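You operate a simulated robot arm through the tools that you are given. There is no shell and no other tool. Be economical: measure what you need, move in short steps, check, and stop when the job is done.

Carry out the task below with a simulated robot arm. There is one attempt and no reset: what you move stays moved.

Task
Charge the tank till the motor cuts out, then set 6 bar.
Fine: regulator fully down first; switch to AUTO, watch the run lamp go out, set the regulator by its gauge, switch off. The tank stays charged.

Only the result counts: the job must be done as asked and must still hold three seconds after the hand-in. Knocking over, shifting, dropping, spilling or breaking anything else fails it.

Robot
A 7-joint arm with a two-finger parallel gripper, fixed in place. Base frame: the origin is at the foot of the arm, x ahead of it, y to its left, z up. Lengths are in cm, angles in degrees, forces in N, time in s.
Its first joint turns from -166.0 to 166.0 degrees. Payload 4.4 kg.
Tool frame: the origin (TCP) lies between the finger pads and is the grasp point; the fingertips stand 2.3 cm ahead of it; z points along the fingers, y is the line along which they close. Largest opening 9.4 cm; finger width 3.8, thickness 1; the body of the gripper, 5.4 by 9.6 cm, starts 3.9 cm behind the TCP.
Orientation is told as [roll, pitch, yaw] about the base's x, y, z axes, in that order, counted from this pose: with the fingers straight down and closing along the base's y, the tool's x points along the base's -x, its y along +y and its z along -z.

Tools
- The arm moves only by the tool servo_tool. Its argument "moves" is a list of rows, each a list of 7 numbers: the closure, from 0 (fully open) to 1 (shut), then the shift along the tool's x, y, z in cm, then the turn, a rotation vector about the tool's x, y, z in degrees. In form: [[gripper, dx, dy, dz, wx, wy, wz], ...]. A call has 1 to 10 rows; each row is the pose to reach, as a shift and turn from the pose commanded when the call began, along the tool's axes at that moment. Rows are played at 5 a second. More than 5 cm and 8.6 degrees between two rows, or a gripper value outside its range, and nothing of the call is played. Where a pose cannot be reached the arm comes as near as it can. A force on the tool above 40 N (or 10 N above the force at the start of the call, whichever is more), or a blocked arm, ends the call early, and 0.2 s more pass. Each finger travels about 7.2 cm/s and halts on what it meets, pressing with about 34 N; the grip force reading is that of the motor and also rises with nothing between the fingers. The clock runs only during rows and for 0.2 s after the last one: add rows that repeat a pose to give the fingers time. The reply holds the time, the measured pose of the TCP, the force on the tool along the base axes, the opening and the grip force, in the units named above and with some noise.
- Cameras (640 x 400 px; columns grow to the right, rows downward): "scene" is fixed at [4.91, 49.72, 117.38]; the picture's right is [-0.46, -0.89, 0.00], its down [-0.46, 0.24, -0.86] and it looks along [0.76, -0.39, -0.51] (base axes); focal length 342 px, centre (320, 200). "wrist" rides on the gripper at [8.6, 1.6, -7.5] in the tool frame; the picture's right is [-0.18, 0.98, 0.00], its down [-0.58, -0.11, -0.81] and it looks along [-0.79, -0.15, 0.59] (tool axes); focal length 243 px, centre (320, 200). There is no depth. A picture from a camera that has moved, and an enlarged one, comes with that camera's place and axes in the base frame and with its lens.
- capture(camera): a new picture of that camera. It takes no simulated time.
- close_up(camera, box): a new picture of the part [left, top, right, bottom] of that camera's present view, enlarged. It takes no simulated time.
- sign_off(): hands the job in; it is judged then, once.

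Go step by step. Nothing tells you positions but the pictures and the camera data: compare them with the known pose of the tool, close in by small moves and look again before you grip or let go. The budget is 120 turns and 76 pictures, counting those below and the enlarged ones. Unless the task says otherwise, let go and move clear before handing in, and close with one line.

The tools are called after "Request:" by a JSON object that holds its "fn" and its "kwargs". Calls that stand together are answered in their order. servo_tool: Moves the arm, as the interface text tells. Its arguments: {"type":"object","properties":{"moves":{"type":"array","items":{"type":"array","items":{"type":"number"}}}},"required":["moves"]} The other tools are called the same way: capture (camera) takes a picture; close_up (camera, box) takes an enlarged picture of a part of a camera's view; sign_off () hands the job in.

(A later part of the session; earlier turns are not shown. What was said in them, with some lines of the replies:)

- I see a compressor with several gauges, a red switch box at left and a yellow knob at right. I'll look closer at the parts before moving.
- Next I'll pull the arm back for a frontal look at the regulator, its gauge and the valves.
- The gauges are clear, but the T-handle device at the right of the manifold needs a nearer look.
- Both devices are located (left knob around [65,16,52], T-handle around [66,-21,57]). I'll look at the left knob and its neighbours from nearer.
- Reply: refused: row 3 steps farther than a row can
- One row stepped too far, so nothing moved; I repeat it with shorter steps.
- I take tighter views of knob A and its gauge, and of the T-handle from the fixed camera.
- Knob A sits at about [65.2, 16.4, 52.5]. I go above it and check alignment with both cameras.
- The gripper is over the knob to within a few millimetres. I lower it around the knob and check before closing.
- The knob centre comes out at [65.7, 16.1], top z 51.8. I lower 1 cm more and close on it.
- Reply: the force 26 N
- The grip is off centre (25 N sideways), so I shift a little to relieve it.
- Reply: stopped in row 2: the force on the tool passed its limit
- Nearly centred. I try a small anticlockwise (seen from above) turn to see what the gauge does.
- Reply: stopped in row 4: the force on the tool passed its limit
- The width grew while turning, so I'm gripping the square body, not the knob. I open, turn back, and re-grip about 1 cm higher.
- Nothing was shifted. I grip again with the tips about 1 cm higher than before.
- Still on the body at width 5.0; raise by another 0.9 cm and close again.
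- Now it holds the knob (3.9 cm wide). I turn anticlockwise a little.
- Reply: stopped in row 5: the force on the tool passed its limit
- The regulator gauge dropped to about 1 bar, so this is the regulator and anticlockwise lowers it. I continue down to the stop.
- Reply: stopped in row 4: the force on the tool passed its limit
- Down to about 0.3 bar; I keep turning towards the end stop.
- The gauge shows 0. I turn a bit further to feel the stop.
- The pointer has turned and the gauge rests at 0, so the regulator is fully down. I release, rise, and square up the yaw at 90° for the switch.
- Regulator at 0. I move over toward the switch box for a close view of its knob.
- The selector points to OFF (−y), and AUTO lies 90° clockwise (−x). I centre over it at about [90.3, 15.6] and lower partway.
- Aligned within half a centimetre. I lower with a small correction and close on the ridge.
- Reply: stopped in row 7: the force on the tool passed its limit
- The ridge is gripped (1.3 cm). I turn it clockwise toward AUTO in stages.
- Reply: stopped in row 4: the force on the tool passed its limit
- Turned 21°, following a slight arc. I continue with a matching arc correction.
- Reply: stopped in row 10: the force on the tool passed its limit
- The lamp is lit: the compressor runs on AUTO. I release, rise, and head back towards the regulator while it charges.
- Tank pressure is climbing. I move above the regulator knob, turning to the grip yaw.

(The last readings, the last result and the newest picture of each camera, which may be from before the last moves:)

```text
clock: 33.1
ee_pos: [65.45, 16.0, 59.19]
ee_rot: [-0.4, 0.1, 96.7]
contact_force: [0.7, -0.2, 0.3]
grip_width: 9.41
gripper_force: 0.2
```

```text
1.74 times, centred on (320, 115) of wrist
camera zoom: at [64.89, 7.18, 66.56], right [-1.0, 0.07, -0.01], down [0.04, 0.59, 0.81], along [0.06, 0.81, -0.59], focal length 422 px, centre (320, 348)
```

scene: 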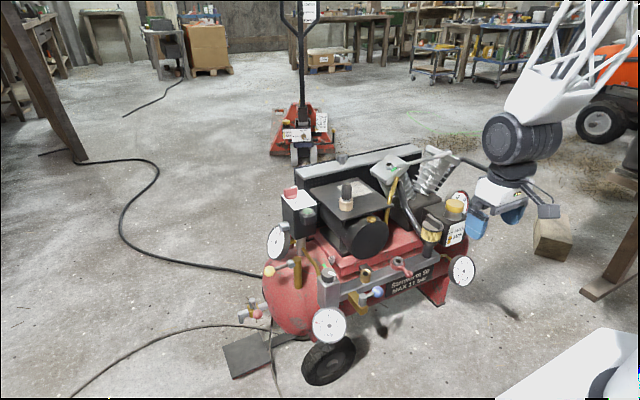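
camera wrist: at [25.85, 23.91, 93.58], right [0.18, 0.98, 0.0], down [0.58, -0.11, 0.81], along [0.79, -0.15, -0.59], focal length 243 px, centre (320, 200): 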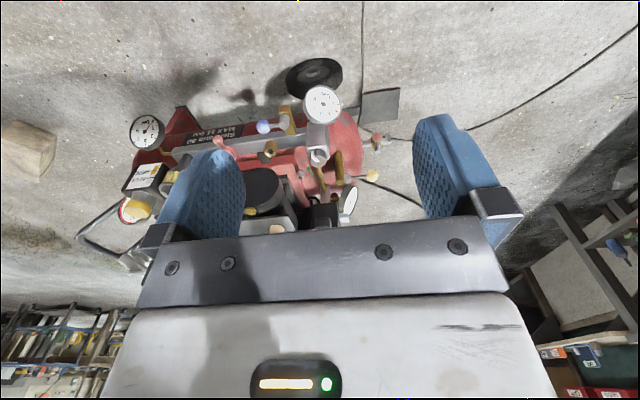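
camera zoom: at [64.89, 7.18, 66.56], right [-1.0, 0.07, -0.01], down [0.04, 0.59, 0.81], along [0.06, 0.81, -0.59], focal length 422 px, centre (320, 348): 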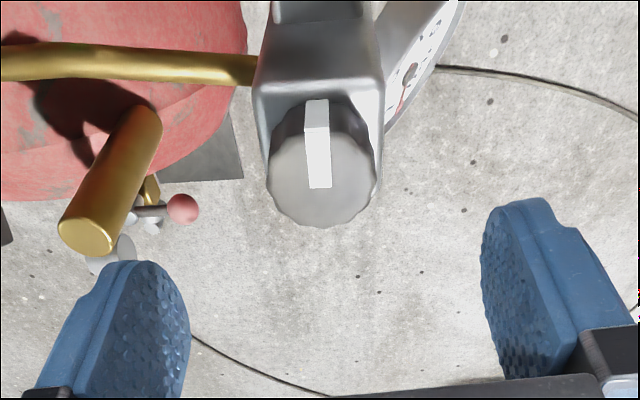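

Well placed above the regulator. I wait for the lamp to go out.

Request:
{"fn": "servo_tool", "kwargs": {"moves": [[0, 0, 0, 0, 0, 0, 0], [0, 0, 0, 0, 0, 0, 0], [0, 0, 0, 0, 0, 0, 0], [0, 0, 0, 0, 0, 0, 0], [0, 0, 0, 0, 0, 0, 0], [0, 0, 0, 0, 0, 0, 0], [0, 0, 0, 0, 0, 0, 0], [0, 0, 0, 0, 0, 0, 0], [0, 0, 0, 0, 0, 0, 0], [0, 0, 0, 0, 0, 0, 0]]}}

Request:
{"fn": "servo_tool", "kwargs": {"moves": [[0, 0, 0, 0, 0, 0, 0], [0, 0, 0, 0, 0, 0, 0], [0, 0, 0, 0, 0, 0, 0], [0, 0, 0, 0, 0, 0, 0], [0, 0, 0, 0, 0, 0, 0], [0, 0, 0, 0, 0, 0, 0], [0, 0, 0, 0, 0, 0, 0], [0, 0, 0, 0, 0, 0, 0], [0, 0, 0, 0, 0, 0, 0], [0, 0, 0, 0, 0, 0, 0]]}}

Request:
{"fn": "servo_tool", "kwargs": {"moves": [[0, 0, 0, 0, 0, 0, 0], [0, 0, 0, 0, 0, 0, 0], [0, 0, 0, 0, 0, 0, 0], [0, 0, 0, 0, 0, 0, 0], [0, 0, 0, 0, 0, 0, 0], [0, 0, 0, 0, 0, 0, 0], [0, 0, 0, 0, 0, 0, 0], [0, 0, 0, 0, 0, 0, 0], [0, 0, 0, 0, 0, 0, 0], [0, 0, 0, 0, 0, 0, 0]]}}

Request:
{"fn": "close_up", "kwargs": {"camera": "scene", "box": [240, 180, 350, 270]}}

```text
clock: 35.3
ee_pos: [65.6, 15.98, 59.17]
ee_rot: [-0.3, 0.0, 96.7]
contact_force: [0.8, -0.3, 0.2]
grip_width: 9.39
gripper_force: 0.0
```

```text
clock: 37.5
ee_pos: [65.51, 15.96, 59.11]
ee_rot: [-0.3, 0.0, 96.7]
contact_force: [0.1, 0.3, -0.8]
grip_width: 9.41
gripper_force: 0.1
```

```text
clock: 39.7
ee_pos: [65.37, 15.95, 59.13]
ee_rot: [-0.3, 0.0, 96.7]
contact_force: [-0.1, -0.3, -0.3]
grip_width: 9.4
gripper_force: 0.0
```

```text
4.44 times, centred on (295, 225) of scene
camera zoom: at [4.91, 49.72, 117.38], right [-0.46, -0.89, 0.0], down [-0.46, 0.24, -0.86], along [0.76, -0.39, -0.51], focal length 1522 px, centre (431, 89)
```

zoom: 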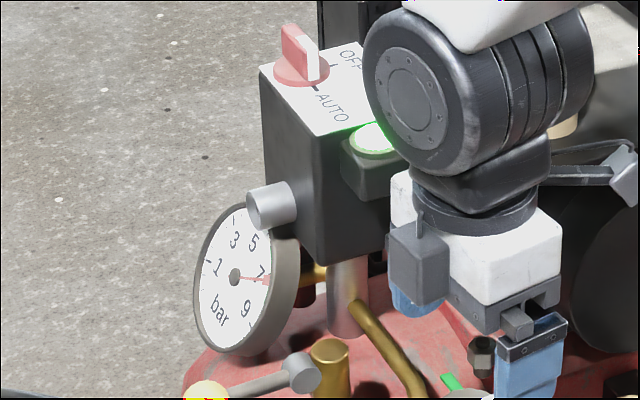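

Tank is at about 7.2 bar, lamp still lit. I wait on.

Request:
{"fn": "servo_tool", "kwargs": {"moves": [[0, 0, 0, 0, 0, 0, 0], [0, 0, 0, 0, 0, 0, 0], [0, 0, 0, 0, 0, 0, 0], [0, 0, 0, 0, 0, 0, 0], [0, 0, 0, 0, 0, 0, 0], [0, 0, 0, 0, 0, 0, 0], [0, 0, 0, 0, 0, 0, 0], [0, 0, 0, 0, 0, 0, 0], [0, 0, 0, 0, 0, 0, 0], [0, 0, 0, 0, 0, 0, 0]]}}

Request:
{"fn": "servo_tool", "kwargs": {"moves": [[0, 0, 0, 0, 0, 0, 0], [0, 0, 0, 0, 0, 0, 0], [0, 0, 0, 0, 0, 0, 0], [0, 0, 0, 0, 0, 0, 0], [0, 0, 0, 0, 0, 0, 0], [0, 0, 0, 0, 0, 0, 0], [0, 0, 0, 0, 0, 0, 0], [0, 0, 0, 0, 0, 0, 0], [0, 0, 0, 0, 0, 0, 0], [0, 0, 0, 0, 0, 0, 0]]}}

Request:
{"fn": "close_up", "kwargs": {"camera": "scene", "box": [240, 180, 350, 270]}}

```text
clock: 41.9
ee_pos: [65.47, 15.94, 59.19]
ee_rot: [-0.4, 0.0, 96.6]
contact_force: [0.2, 0.5, 0.1]
grip_width: 9.39
gripper_force: 0.0
```

```text
clock: 44.1
ee_pos: [65.4, 15.96, 59.31]
ee_rot: [-0.5, 0.0, 96.7]
contact_force: [-0.2, 0.2, 0.8]
grip_width: 9.39
gripper_force: 0.0
```

```text
4.44 times, centred on (295, 225) of scene
camera zoom: at [4.91, 49.72, 117.38], right [-0.46, -0.89, 0.0], down [-0.46, 0.24, -0.86], along [0.76, -0.39, -0.51], focal length 1522 px, centre (431, 89)
```

zoom: 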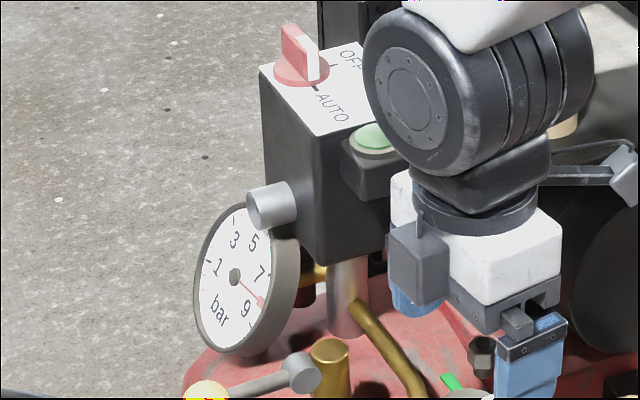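

The lamp is out at about 8 bar. I lower onto the regulator knob and grip it.

Request:
{"fn": "servo_tool", "kwargs": {"moves": [[0, 0, 0, 3, 0, 0, 0], [0, 0, 0, 6, 0, 0, 0], [0.3, 0, 0, 6, 0, 0, 0], [0.6, 0, 0, 6, 0, 0, 0], [0.9, 0, 0, 6, 0, 0, 0], [0.9, 0, 0, 6, 0, 0, 0]]}}

```text
clock: 45.5
ee_pos: [65.42, 16.04, 53.18]
ee_rot: [-0.4, 0.0, 96.7]
contact_force: [19.3, 2.7, -17.9]
grip_width: 3.98
gripper_force: 44.7
```

Gripped. I turn clockwise about 50° and read the gauge.

Request:
{"fn": "servo_tool", "kwargs": {"moves": [[0.9, 0, -0.1, 0, 0, 0, 3], [0.9, 0, -0.1, 0, 0, 0, 10], [0.9, 0, -0.1, 0, 0, 0, 18], [0.9, 0, -0.1, 0, 0, 0, 26], [0.9, 0, -0.1, 0, 0, 0, 34], [0.9, 0, -0.1, 0, 0, 0, 42], [0.9, 0, -0.1, 0, 0, 0, 50]]}}

Request:
{"fn": "close_up", "kwargs": {"camera": "scene", "box": [280, 220, 380, 350]}}

```text
clock: 46.4
ee_pos: [65.49, 16.06, 53.19]
ee_rot: [-0.2, -0.1, 75.0]
contact_force: [-6.3, 5.2, 12.0]
grip_width: 3.94
gripper_force: 44.7
stopped in row 4: the force on the tool passed its limit (the readings are from after the stop); the commanded pose is now the measured one
```

```text
3.08 times, centred on (330, 285) of scene
camera zoom: at [4.91, 49.72, 117.38], right [-0.46, -0.89, 0.0], down [-0.46, 0.24, -0.86], along [0.76, -0.39, -0.51], focal length 1054 px, centre (289, -62)
```

zoom: 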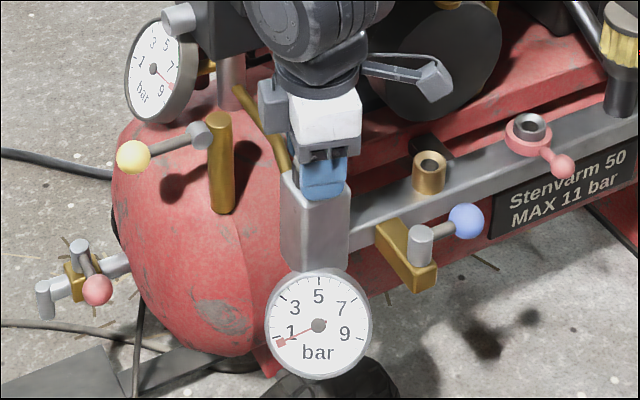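

It reads about 0.7 bar after 22°. I continue in chunks.

Request:
{"fn": "servo_tool", "kwargs": {"moves": [[0.9, 0, 0, 0, 0, 0, 5], [0.9, 0, 0, 0, 0, 0, 10], [0.9, 0, 0, 0, 0, 0, 15], [0.9, 0, 0, 0, 0, 0, 20], [0.9, 0, 0, 0, 0, 0, 25], [0.9, 0, 0, 0, 0, 0, 30], [0.9, 0, 0, 0, 0, 0, 35], [0.9, 0, 0, 0, 0, 0, 40]]}}

Request:
{"fn": "servo_tool", "kwargs": {"moves": [[0.9, 0, 0, 0, 0, 0, 5], [0.9, 0, 0, 0, 0, 0, 10], [0.9, 0, 0, 0, 0, 0, 15], [0.9, 0, 0, 0, 0, 0, 20], [0.9, 0, 0, 0, 0, 0, 25], [0.9, 0, 0, 0, 0, 0, 30], [0.9, 0, 0, 0, 0, 0, 35], [0.9, 0, 0, 0, 0, 0, 40]]}}

Request:
{"fn": "close_up", "kwargs": {"camera": "scene", "box": [280, 220, 380, 350]}}

```text
clock: 48.2
ee_pos: [65.48, 15.98, 53.3]
ee_rot: [0.0, -0.3, 35.0]
contact_force: [-19.4, 6.0, 32.1]
grip_width: 3.97
gripper_force: 45.0
```

```text
clock: 50.0
ee_pos: [65.58, 16.02, 53.18]
ee_rot: [0.1, -0.3, -5.0]
contact_force: [-1.6, 12.9, -1.4]
grip_width: 3.96
gripper_force: 44.6
```

```text
3.08 times, centred on (330, 285) of scene
camera zoom: at [4.91, 49.72, 117.38], right [-0.46, -0.89, 0.0], down [-0.46, 0.24, -0.86], along [0.76, -0.39, -0.51], focal length 1054 px, centre (289, -62)
```

zoom: 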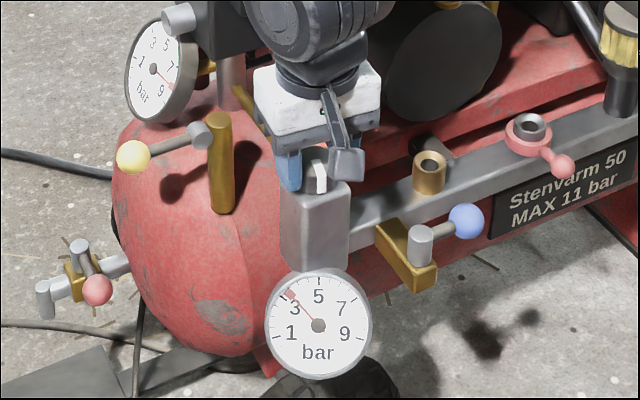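

About 3.4–3.6 bar. I turn another 60° and re-read.

Request:
{"fn": "servo_tool", "kwargs": {"moves": [[0.9, 0, 0, 0, 0, 0, 6], [0.9, 0, 0, 0, 0, 0, 12], [0.9, 0, 0, 0, 0, 0, 18], [0.9, 0, 0, 0, 0, 0, 24], [0.9, 0, 0, 0, 0, 0, 30], [0.9, 0, 0, 0, 0, 0, 36], [0.9, 0, 0, 0, 0, 0, 42], [0.9, 0, 0, 0, 0, 0, 48], [0.9, 0, 0, 0, 0, 0, 54], [0.9, 0, 0, 0, 0, 0, 60]]}}

Request:
{"fn": "close_up", "kwargs": {"camera": "scene", "box": [280, 220, 380, 350]}}

```text
clock: 52.2
ee_pos: [65.42, 15.97, 53.18]
ee_rot: [0.2, -0.1, -65.1]
contact_force: [2.0, -5.8, -23.7]
grip_width: 3.96
gripper_force: 44.9
```

```text
3.08 times, centred on (330, 285) of scene
camera zoom: at [4.91, 49.72, 117.38], right [-0.46, -0.89, 0.0], down [-0.46, 0.24, -0.86], along [0.76, -0.39, -0.51], focal length 1054 px, centre (289, -62)
```

zoom: 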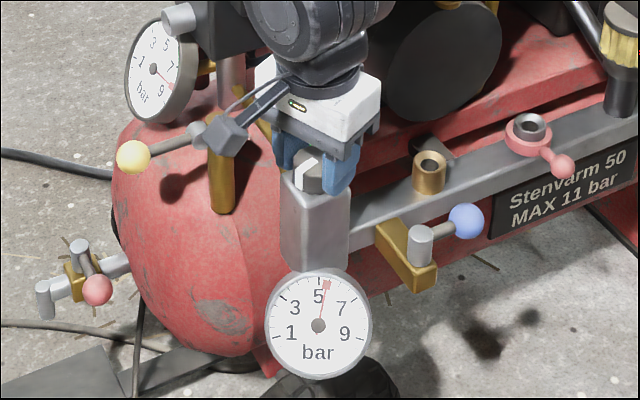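

About 5.4 bar; a further 15° and then a tight gauge reading.

Request:
{"fn": "servo_tool", "kwargs": {"moves": [[0.9, 0, 0, 0, 0, 0, 5], [0.9, 0, 0, 0, 0, 0, 10], [0.9, 0, 0, 0, 0, 0, 15], [0.9, 0, 0, 0, 0, 0, 15], [0.9, 0, 0, 0, 0, 0, 15]]}}

Request:
{"fn": "close_up", "kwargs": {"camera": "scene", "box": [305, 300, 350, 350]}}

```text
clock: 53.4
ee_pos: [65.39, 16.11, 53.25]
ee_rot: [0.2, 0.0, -80.1]
contact_force: [-27.1, -16.1, 10.3]
grip_width: 3.91
gripper_force: 44.7
```

```text
8.00 times, centred on (328, 325) of scene
camera zoom: at [4.91, 49.72, 117.38], right [-0.46, -0.89, 0.0], down [-0.46, 0.24, -0.86], along [0.76, -0.39, -0.51], focal length 2740 px, centre (260, -800)
```

zoom: 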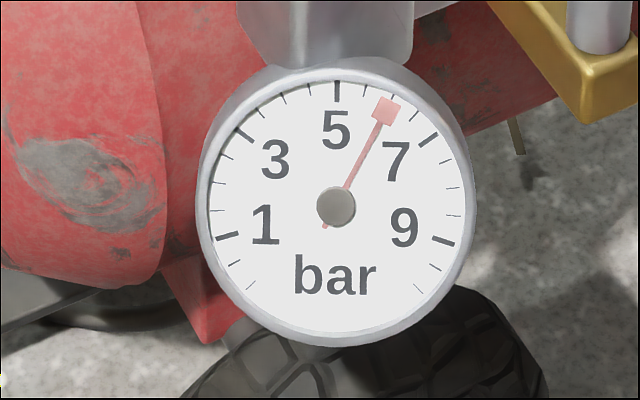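

The needle sits right on 6 bar. I release the knob, rise, and check that it stays.

Request:
{"fn": "servo_tool", "kwargs": {"moves": [[0.5, 0, 0, 0, 0, 0, 0], [0, 0, 0, 0, 0, 0, 0], [0, 0, 0, 0, 0, 0, 0], [0, 0, 0, -3, 0, 0, 0], [0, 0, 0, -7, 0, 0, 0], [0, 0, 0, -11.5, 0, 0, 0], [0, 0, 0, -16, 0, 0, 0], [0, 0, 0, -20, 0, 0, 0], [0, 0, 0, -23, 0, 0, 0]]}}

Request:
{"fn": "close_up", "kwargs": {"camera": "scene", "box": [305, 300, 350, 350]}}

Request:
{"fn": "close_up", "kwargs": {"camera": "scene", "box": [240, 180, 350, 270]}}

```text
clock: 55.4
ee_pos: [65.55, 15.87, 76.46]
ee_rot: [0.1, 0.0, -80.0]
contact_force: [0.2, 0.2, 0.0]
grip_width: 9.38
gripper_force: 0.1
```

```text
8.00 times, centred on (328, 325) of scene
camera zoom: at [4.91, 49.72, 117.38], right [-0.46, -0.89, 0.0], down [-0.46, 0.24, -0.86], along [0.76, -0.39, -0.51], focal length 2740 px, centre (260, -800)
```

zoom: 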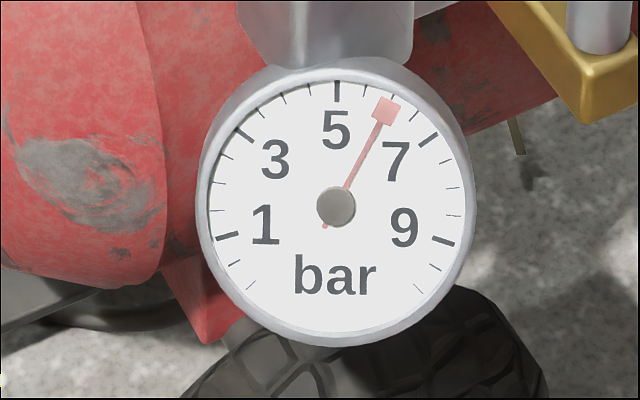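

```text
4.44 times, centred on (295, 225) of scene
camera zoom: at [4.91, 49.72, 117.38], right [-0.46, -0.89, 0.0], down [-0.46, 0.24, -0.86], along [0.76, -0.39, -0.51], focal length 1522 px, centre (431, 89)
```

zoom: 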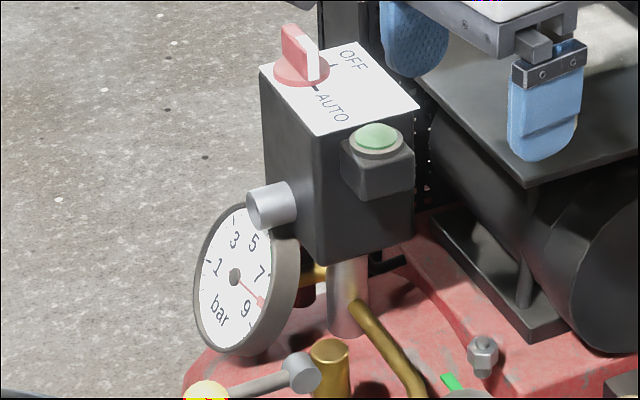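

6 bar holds and the lamp is out. I turn the wrist back to yaw 0 at height, then go to the switch.

Request:
{"fn": "servo_tool", "kwargs": {"moves": [[0, 0, 0, 0, 0, 0, -8], [0, 0, 0, 0, 0, 0, -16], [0, 0, 0, 0, 0, 0, -24], [0, 0, 0, 0, 0, 0, -32], [0, 0, 0, 0, 0, 0, -40], [0, 0, 0, 0, 0, 0, -48], [0, 0, 0, 0, 0, 0, -56], [0, 0, 0, 0, 0, 0, -64], [0, 0, 0, 0, 0, 0, -72], [0, 0, 0, 0, 0, 0, -80]]}}

Request:
{"fn": "servo_tool", "kwargs": {"moves": [[0, -4.5, 0, 0, 0, 0, 0], [0, -9, 0, 0, 0, 0, 0], [0, -13.5, 0, 0, 0, 0, 0], [0, -18, 0, 0, 0, 0, 0], [0, -22.5, 0, 0, 0, 0, 0], [0, -24.3, 0, 0.5, 0, 0, 0], [0, -24.3, 0, 5, 0, 0, 0], [0, -24.3, 0, 5, 0, 0, 0]]}}

Request:
{"fn": "close_up", "kwargs": {"camera": "wrist", "box": [160, 0, 480, 230]}}

```text
clock: 57.6
ee_pos: [65.32, 15.97, 76.23]
ee_rot: [0.1, -0.3, 0.2]
contact_force: [-0.7, 0.3, -0.1]
grip_width: 9.41
gripper_force: 0.1
```

```text
clock: 59.4
ee_pos: [89.82, 16.12, 71.37]
ee_rot: [0.1, -0.3, 0.0]
contact_force: [0.2, 0.0, 0.2]
grip_width: 9.38
gripper_force: 0.0
```

```text
1.74 times, centred on (320, 115) of wrist
camera zoom: at [81.23, 17.71, 78.7], right [0.18, 0.98, 0.0], down [0.58, -0.11, 0.81], along [0.8, -0.15, -0.59], focal length 422 px, centre (320, 348)
```

zoom: 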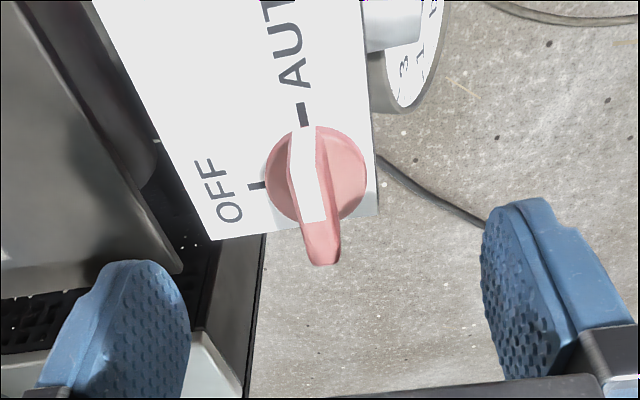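

The selector is on AUTO between the fingers. I lower, grip, then turn it anticlockwise back to OFF.

Request:
{"fn": "servo_tool", "kwargs": {"moves": [[0, -0.2, -0.2, 2, 0, 0, 0], [0, -0.3, -0.2, 4, 0, 0, 0], [0.4, -0.3, -0.2, 4, 0, 0, 0], [0.8, -0.3, -0.2, 4, 0, 0, 0], [1, -0.3, -0.2, 4, 0, 0, 0], [1, -0.3, -0.2, 4, 0, 0, 0]]}}

Request:
{"fn": "close_up", "kwargs": {"camera": "wrist", "box": [160, 0, 480, 230]}}

```text
clock: 60.8
ee_pos: [90.08, 15.71, 67.55]
ee_rot: [0.1, -0.3, 0.1]
contact_force: [2.5, 1.9, -2.0]
grip_width: 1.28
gripper_force: 45.3
```

```text
1.74 times, centred on (320, 115) of wrist
camera zoom: at [81.53, 17.46, 74.86], right [0.18, 0.98, 0.0], down [0.58, -0.11, 0.81], along [0.8, -0.15, -0.59], focal length 422 px, centre (320, 348)
```

zoom: 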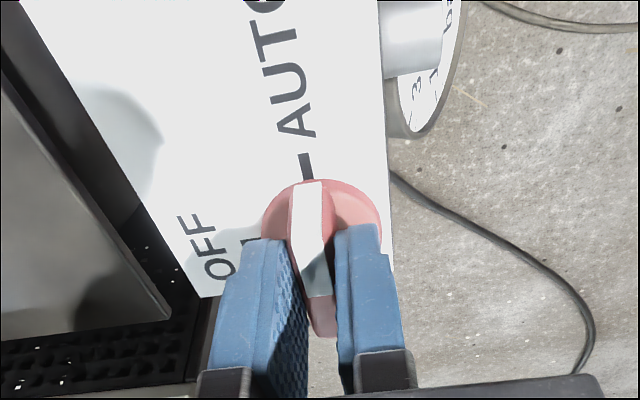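

Gripped at 1.28 cm. Turning anticlockwise, first half.

Request:
{"fn": "servo_tool", "kwargs": {"moves": [[1, 0, -0.05, 0, 0, 0, -8], [1, -0.01, -0.1, 0, 0, 0, -16], [1, -0.04, -0.16, 0, 0, 0, -24], [1, -0.06, -0.21, 0, 0, 0, -32], [1, -0.09, -0.26, 0, 0, 0, -40], [1, -0.13, -0.3, 0, 0, 0, -48], [1, -0.18, -0.33, 0, 0, 0, -56], [1, -0.23, -0.36, 0, 0, 0, -64], [1, -0.28, -0.38, 0, 0, 0, -72], [1, -0.33, -0.39, 0, 0, 0, -80]]}}

Request:
{"fn": "close_up", "kwargs": {"camera": "wrist", "box": [160, 0, 480, 230]}}

```text
clock: 63.0
ee_pos: [90.55, 15.65, 67.54]
ee_rot: [-0.5, -0.1, 80.2]
contact_force: [22.2, 26.3, 12.1]
grip_width: 1.28
gripper_force: 45.0
```

```text
1.74 times, centred on (320, 115) of wrist
camera zoom: at [87.36, 7.27, 74.86], right [-0.94, 0.35, -0.01], down [0.2, 0.55, 0.81], along [0.29, 0.76, -0.59], focal length 422 px, centre (320, 348)
```

zoom: 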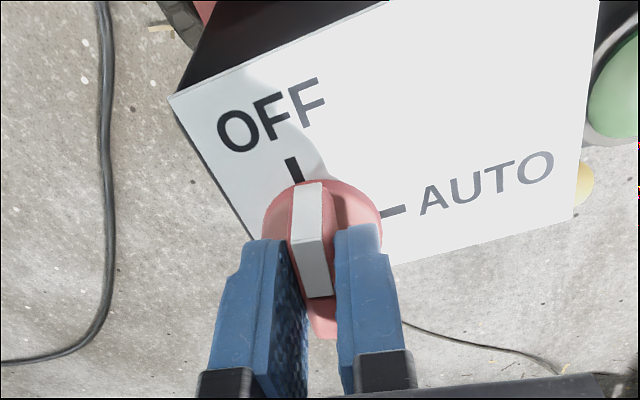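

Ten degrees remain. I ease in the last turn while relieving the side force.

Request:
{"fn": "servo_tool", "kwargs": {"moves": [[1, -0.1, -0.1, 0, 0, 0, -4], [1, -0.15, -0.1, 0, 0, 0, -8], [1, -0.15, -0.1, 0, 0, 0, -12], [1, -0.15, -0.1, 0, 0, 0, -12]]}}

Request:
{"fn": "close_up", "kwargs": {"camera": "wrist", "box": [160, 0, 480, 230]}}

```text
clock: 64.0
ee_pos: [90.57, 15.55, 67.55]
ee_rot: [-0.3, 0.0, 92.0]
contact_force: [-10.2, -17.1, 39.0]
grip_width: 1.38
gripper_force: 44.9
```

```text
1.74 times, centred on (320, 115) of wrist
camera zoom: at [89.2, 6.82, 74.84], right [-0.99, 0.15, 0.0], down [0.08, 0.58, 0.81], along [0.12, 0.8, -0.59], focal length 422 px, centre (320, 348)
```

zoom: 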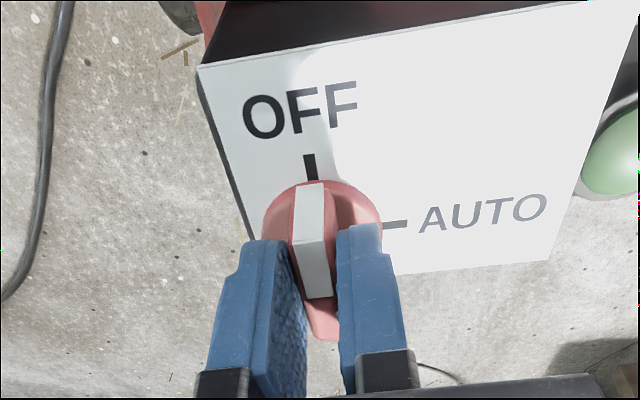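

The pointer is at OFF. I release, rise clear and check everything.

Request:
{"fn": "servo_tool", "kwargs": {"moves": [[0.6, 0, 0, 0, 0, 0, 0], [0.2, 0, 0, 0, 0, 0, 0], [0, 0, 0, 0, 0, 0, 0], [0, 0, 0, 0, 0, 0, 0], [0, 0, 0, -4, 0, 0, 0], [0, 0, 0, -8.5, 0, 0, 0], [0, 0, 0, -13, 0, 0, 0], [0, 3, 0, -17, 0, 0, 0]]}}

Request:
{"fn": "close_up", "kwargs": {"camera": "scene", "box": [240, 170, 350, 270]}}

Request:
{"fn": "close_up", "kwargs": {"camera": "wrist", "box": [160, 0, 480, 230]}}

Request:
{"fn": "close_up", "kwargs": {"camera": "scene", "box": [305, 300, 350, 350]}}

Request:
{"fn": "capture", "kwargs": {"camera": "scene"}}

```text
clock: 65.8
ee_pos: [90.52, 12.61, 84.3]
ee_rot: [-0.1, 0.0, 92.2]
contact_force: [-0.5, -1.2, -1.4]
grip_width: 9.4
gripper_force: 0.0
```

```text
4.00 times, centred on (295, 220) of scene
camera zoom: at [4.91, 49.72, 117.38], right [-0.46, -0.89, 0.0], down [-0.46, 0.24, -0.86], along [0.76, -0.39, -0.51], focal length 1370 px, centre (420, 120)
```

zoom: 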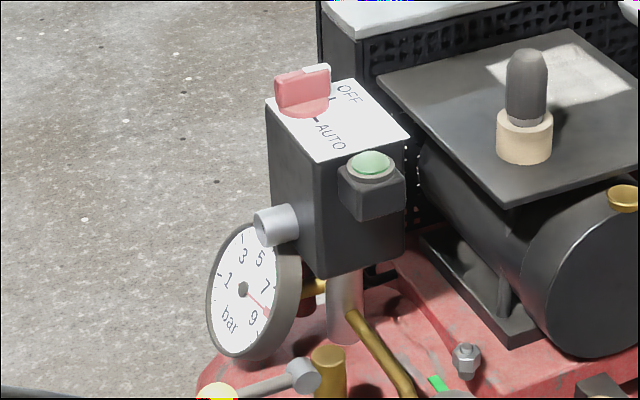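

```text
1.74 times, centred on (320, 115) of wrist
camera zoom: at [89.32, 3.84, 91.68], right [-0.99, 0.15, 0.0], down [0.09, 0.58, 0.81], along [0.12, 0.8, -0.59], focal length 422 px, centre (320, 348)
```

zoom: 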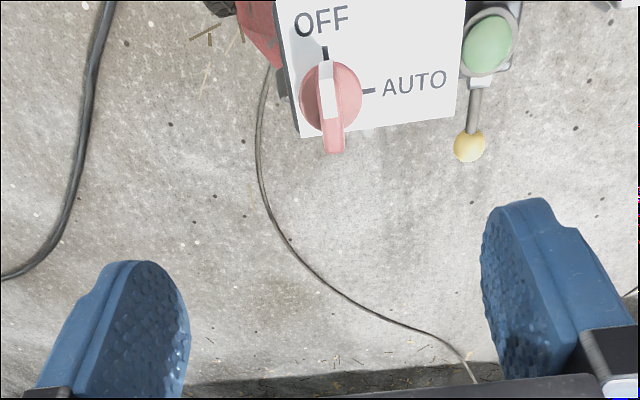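

```text
8.00 times, centred on (328, 325) of scene
camera zoom: at [4.91, 49.72, 117.38], right [-0.46, -0.89, 0.0], down [-0.46, 0.24, -0.86], along [0.76, -0.39, -0.51], focal length 2740 px, centre (260, -800)
```

zoom: 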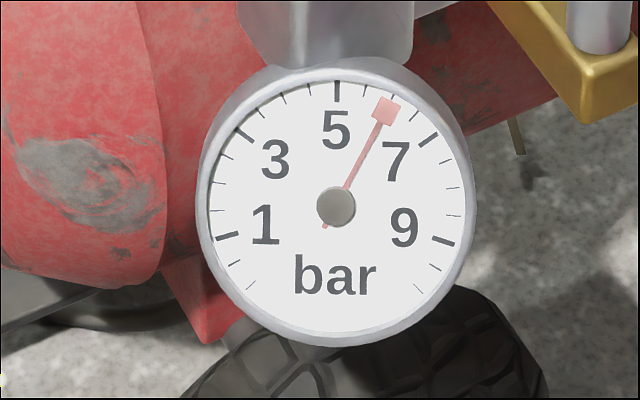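

```text
17 pictures are left
```

scene: 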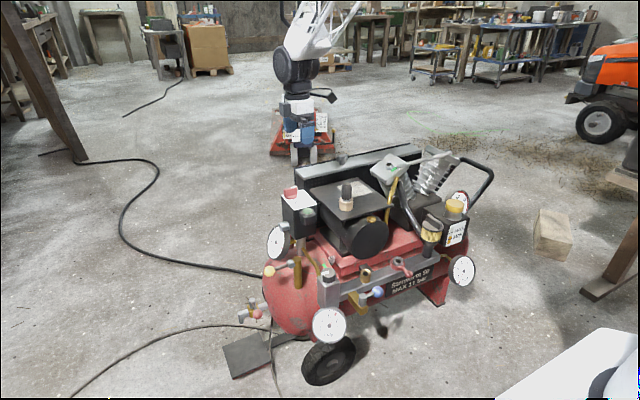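

The switch is at OFF with the lamp dark, the tank reads about 8 bar, the regulator gauge reads 6 bar, and the arm is clear. I hand in.

Request:
{"fn": "sign_off", "kwargs": {}}

```text
The job is handed in.
```

The tank charged to about 8 bar, where the motor cut out on its own. The regulator is set to 6 bar by its gauge and the switch is back at OFF; nothing else was moved.
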